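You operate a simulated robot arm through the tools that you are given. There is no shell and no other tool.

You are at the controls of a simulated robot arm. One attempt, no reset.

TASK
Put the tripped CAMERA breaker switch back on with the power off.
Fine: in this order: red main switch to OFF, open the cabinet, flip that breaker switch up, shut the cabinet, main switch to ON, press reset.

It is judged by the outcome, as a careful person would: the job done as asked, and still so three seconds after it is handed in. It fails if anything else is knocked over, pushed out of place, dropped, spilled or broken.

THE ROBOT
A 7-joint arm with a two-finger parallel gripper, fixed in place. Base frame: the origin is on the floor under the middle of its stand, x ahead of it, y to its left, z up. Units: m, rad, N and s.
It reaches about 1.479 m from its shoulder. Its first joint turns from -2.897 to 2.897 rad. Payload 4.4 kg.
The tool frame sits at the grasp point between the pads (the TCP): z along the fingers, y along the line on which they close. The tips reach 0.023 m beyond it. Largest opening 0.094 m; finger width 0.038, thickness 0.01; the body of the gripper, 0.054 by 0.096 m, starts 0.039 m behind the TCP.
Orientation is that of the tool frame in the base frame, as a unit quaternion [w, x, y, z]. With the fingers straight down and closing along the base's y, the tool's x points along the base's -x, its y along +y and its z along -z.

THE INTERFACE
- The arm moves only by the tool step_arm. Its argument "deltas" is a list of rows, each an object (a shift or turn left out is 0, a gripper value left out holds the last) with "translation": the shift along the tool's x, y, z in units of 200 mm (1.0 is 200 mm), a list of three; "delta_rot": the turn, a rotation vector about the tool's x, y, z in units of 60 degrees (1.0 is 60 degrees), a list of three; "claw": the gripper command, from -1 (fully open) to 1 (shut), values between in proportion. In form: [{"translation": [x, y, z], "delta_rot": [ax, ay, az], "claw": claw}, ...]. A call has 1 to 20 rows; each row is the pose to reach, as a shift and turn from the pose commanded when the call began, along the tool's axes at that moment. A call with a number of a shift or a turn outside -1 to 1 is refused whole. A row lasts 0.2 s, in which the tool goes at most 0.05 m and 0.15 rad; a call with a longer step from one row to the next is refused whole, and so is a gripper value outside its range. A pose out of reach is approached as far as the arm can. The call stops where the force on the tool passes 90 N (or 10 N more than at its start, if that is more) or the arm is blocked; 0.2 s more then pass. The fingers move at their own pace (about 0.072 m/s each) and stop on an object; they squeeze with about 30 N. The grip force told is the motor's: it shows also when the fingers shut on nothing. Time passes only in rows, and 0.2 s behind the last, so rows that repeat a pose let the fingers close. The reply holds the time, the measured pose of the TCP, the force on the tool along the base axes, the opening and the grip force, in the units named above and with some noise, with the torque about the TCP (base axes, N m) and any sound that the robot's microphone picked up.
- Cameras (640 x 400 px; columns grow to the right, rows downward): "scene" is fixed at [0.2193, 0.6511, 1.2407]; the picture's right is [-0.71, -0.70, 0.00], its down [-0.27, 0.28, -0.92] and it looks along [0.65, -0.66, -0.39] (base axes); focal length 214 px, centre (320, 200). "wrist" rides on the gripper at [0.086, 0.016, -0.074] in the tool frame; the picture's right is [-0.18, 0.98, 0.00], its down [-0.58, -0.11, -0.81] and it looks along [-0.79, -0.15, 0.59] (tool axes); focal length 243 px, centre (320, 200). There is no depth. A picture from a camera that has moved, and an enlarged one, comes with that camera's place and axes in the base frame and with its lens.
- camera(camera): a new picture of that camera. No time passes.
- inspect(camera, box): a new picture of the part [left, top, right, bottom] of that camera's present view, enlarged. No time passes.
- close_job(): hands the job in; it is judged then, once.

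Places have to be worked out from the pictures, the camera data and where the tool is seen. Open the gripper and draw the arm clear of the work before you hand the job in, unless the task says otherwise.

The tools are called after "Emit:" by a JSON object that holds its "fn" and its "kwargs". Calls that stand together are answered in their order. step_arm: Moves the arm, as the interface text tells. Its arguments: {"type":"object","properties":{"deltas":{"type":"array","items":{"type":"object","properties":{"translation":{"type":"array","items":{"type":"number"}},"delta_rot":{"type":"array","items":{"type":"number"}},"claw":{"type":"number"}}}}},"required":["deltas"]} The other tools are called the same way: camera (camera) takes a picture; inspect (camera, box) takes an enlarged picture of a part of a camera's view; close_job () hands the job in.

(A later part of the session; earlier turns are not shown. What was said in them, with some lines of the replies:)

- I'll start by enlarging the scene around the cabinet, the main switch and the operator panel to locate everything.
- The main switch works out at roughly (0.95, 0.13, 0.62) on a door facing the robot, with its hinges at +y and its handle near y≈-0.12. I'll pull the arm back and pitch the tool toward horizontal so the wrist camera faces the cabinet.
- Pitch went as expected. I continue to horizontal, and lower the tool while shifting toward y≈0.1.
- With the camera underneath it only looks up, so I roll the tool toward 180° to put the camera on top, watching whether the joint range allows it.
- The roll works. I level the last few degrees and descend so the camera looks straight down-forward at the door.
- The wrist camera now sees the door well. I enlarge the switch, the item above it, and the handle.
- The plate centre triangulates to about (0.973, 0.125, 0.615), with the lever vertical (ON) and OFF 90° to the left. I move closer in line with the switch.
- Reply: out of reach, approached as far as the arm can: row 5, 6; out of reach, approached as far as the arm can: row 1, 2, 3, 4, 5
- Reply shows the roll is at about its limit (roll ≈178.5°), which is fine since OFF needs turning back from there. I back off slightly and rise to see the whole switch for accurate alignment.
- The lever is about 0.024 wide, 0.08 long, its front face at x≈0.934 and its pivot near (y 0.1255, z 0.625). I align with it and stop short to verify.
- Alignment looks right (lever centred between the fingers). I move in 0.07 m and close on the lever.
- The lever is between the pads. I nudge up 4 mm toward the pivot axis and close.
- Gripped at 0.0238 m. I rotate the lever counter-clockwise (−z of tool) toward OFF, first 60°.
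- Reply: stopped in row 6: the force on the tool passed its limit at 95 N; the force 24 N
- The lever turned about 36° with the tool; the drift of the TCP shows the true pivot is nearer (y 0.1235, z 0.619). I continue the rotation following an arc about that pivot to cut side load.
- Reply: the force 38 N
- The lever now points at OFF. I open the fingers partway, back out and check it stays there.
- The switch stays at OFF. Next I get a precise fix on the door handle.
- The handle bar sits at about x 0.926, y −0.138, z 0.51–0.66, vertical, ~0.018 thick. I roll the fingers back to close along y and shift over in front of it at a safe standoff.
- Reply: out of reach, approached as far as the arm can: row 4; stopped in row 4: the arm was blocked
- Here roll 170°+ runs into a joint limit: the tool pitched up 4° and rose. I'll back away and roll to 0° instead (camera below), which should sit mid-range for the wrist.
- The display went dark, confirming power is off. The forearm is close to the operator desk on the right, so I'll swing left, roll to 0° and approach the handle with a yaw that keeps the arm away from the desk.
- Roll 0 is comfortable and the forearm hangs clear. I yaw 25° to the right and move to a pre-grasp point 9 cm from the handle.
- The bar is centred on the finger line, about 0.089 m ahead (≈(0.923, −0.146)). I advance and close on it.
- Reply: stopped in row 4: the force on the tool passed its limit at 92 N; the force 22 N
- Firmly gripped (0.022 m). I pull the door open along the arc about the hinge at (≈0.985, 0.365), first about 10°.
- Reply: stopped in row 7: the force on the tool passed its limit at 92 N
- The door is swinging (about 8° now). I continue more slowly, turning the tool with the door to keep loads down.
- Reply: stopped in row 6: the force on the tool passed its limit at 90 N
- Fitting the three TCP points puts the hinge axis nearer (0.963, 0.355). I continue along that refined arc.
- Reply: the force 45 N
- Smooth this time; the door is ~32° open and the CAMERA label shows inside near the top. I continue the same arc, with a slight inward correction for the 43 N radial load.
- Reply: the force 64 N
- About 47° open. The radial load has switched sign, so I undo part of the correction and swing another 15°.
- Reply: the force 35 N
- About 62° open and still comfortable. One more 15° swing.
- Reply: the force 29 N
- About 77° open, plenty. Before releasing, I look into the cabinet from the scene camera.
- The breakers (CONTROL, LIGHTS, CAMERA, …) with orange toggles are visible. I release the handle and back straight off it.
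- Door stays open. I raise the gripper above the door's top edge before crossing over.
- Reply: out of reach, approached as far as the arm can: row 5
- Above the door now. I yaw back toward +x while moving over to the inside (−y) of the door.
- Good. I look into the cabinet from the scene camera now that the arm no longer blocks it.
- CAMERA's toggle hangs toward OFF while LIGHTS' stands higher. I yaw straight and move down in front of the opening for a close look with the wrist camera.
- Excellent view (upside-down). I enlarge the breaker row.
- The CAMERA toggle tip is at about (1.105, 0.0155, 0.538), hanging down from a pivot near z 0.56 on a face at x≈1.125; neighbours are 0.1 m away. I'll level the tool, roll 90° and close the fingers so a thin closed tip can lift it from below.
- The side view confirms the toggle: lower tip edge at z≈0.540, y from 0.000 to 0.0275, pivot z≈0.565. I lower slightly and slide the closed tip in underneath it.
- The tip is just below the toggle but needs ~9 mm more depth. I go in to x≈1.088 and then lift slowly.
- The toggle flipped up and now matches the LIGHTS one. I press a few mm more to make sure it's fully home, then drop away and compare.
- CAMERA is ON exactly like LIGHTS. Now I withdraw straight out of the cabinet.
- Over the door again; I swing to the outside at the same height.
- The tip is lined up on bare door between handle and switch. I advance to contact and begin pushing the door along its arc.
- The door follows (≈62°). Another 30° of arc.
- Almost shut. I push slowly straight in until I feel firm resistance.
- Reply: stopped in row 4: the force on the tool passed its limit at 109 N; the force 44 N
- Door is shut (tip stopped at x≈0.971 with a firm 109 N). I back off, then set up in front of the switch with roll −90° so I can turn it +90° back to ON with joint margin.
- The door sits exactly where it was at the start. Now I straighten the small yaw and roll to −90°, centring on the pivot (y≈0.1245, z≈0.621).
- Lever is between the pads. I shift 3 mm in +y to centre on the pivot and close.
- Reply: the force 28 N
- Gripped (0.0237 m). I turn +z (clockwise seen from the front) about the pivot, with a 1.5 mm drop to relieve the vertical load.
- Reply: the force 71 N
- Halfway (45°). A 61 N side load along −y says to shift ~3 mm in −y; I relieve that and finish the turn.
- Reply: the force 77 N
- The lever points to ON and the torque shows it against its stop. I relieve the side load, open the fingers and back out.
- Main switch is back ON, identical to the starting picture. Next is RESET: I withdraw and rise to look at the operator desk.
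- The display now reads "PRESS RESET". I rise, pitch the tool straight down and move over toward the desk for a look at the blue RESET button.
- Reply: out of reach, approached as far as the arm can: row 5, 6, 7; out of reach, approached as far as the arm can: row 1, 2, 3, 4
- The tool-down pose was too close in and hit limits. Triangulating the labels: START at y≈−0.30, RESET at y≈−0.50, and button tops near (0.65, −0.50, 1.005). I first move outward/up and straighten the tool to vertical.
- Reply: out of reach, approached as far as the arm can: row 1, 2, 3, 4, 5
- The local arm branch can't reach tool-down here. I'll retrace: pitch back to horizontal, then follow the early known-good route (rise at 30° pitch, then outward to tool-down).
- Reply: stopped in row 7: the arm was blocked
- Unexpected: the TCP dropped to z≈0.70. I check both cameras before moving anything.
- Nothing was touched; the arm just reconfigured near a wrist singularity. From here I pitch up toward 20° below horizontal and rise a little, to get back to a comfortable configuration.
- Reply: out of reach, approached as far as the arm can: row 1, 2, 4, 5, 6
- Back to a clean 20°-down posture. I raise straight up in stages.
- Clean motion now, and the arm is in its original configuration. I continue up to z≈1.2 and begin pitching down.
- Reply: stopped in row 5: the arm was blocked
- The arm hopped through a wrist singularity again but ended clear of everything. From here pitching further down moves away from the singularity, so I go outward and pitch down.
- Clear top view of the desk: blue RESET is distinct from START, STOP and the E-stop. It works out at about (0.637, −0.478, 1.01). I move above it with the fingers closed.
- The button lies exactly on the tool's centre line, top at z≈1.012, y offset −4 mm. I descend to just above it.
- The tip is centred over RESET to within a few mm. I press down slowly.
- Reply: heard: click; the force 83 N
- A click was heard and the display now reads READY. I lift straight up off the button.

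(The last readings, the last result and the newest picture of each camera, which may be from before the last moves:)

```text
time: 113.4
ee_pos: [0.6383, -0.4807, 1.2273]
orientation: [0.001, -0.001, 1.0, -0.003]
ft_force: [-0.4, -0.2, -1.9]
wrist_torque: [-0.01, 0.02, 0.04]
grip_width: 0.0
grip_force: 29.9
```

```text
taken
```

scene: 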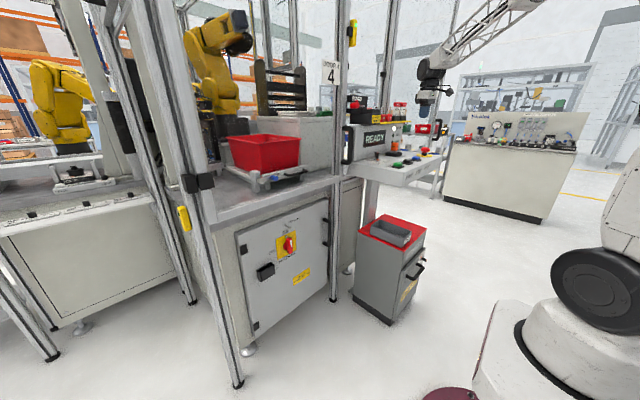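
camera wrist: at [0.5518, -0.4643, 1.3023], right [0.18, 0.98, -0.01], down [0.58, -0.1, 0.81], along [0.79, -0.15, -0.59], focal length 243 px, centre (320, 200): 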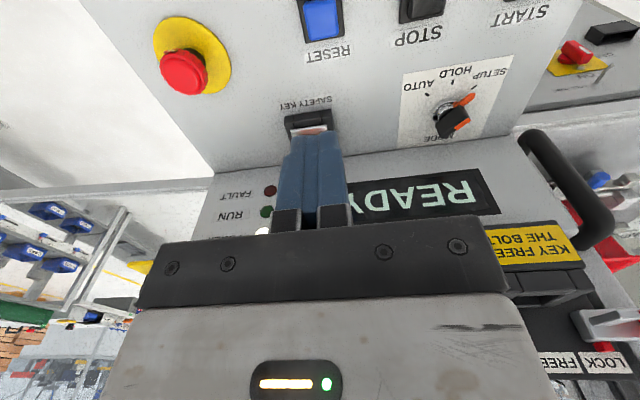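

READY is shown and everything looks in place. I draw the arm up and away from the desk along the path I came, and open the gripper.

Emit:
{"fn": "step_arm", "kwargs": {"deltas": [{"translation": [0.02, 0.1, -0.15]}, {"translation": [0.05, 0.25, -0.3]}, {"translation": [0.08, 0.45, -0.42], "claw": -1}, {"translation": [0.1, 0.65, -0.44]}, {"translation": [0.12, 0.85, -0.44]}, {"translation": [0.12, 1.0, -0.44]}]}}

Emit:
{"fn": "step_arm", "kwargs": {"deltas": [{"translation": [0, 0.2, 0]}, {"translation": [0, 0.4, 0]}, {"translation": [0, 0.6, 0]}, {"translation": [0, 0.8, 0]}, {"translation": [0, 0.9, 0]}, {"translation": [0, 0.9, 0]}]}}

Emit:
{"fn": "camera", "kwargs": {"camera": "scene"}}

Emit:
{"fn": "inspect", "kwargs": {"camera": "scene", "box": [320, 80, 460, 200]}}

Emit:
{"fn": "inspect", "kwargs": {"camera": "scene", "box": [220, 180, 440, 360]}}

```text
time: 114.8
ee_pos: [0.6162, -0.2772, 1.3192]
orientation: [0.001, 0.0, 1.0, -0.004]
ft_force: [0.0, 1.1, 0.9]
wrist_torque: [0.0, 0.01, 0.01]
grip_width: 0.0939
grip_force: 0.1
```

```text
time: 116.2
ee_pos: [0.6143, -0.0987, 1.3177]
orientation: [0.001, 0.0, 1.0, -0.003]
ft_force: [-0.5, 0.7, 0.0]
wrist_torque: [-0.03, 0.0, 0.02]
grip_width: 0.0938
grip_force: 0.1
```

```text
taken
```

scene: 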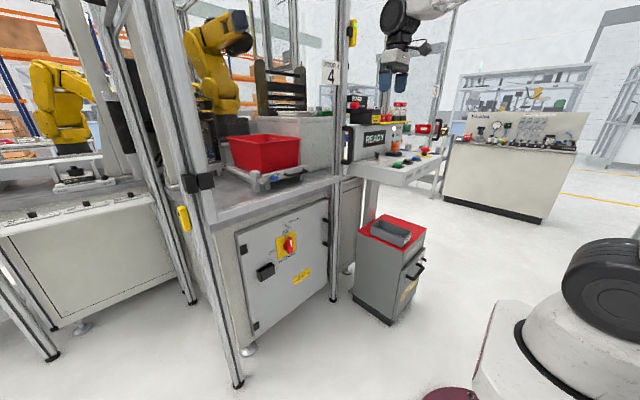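

```text
3.33 times, centred on (390, 140) of scene
camera zoom: at [0.2193, 0.6511, 1.2407], right [-0.71, -0.7, 0.0], down [-0.27, 0.28, -0.92], along [0.65, -0.66, -0.39], focal length 715 px, centre (87, 400)
```

zoom: 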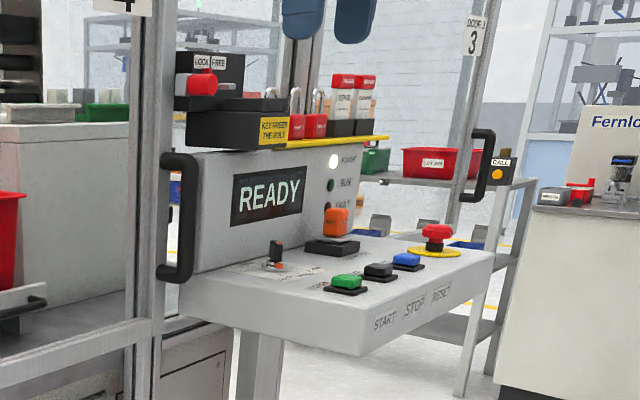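

```text
2.22 times, centred on (330, 270) of scene
camera zoom: at [0.2193, 0.6511, 1.2407], right [-0.71, -0.7, 0.0], down [-0.27, 0.28, -0.92], along [0.65, -0.66, -0.39], focal length 477 px, centre (298, 44)
```

zoom: 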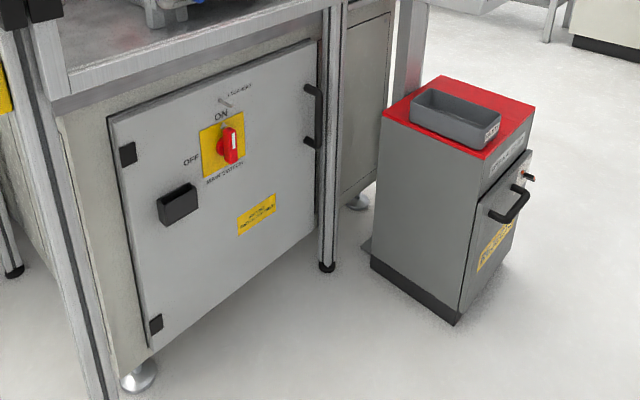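

The final check holds up:
- Display reads READY.
- Main switch is at ON and the door is shut.
- The trolley, panel items and E-stop are in their original places.
- The gripper is open and the arm is clear of the work.

I hand the job in.

Emit:
{"fn": "close_job", "kwargs": {}}

```text
The job is handed in.
```

The tripped CAMERA breaker is back on, and I've handed the job in. I don't have a verdict back. Each step was done in the order you gave:

1. **Main switch off:** I turned the red switch to OFF. The operator display went dark, which confirmed the power was off.
2. **Cabinet opened:** I pulled the door open about 77° by its handle.
3. **Breaker flipped:** I lifted the CAMERA toggle from below. It now sits in the same ON position as the LIGHTS breaker next to it.
4. **Cabinet shut:** I pushed the door closed until it stopped firmly. It is back exactly where it was at the start.
5. **Main switch on:** I turned it back to ON, and the display showed "PRESS RESET".
6. **Reset pressed:** I heard a click when I pressed the blue RESET button, and the display changed to "READY".

Twice while I was moving the arm up to the desk, it shifted suddenly. The tool dropped about 0.3 m the first time and moved back about 0.1 m the second. Nothing was touched either time. The door, trolley and desk items match their starting positions in the pictures. The gripper is open and the arm is clear of the work.
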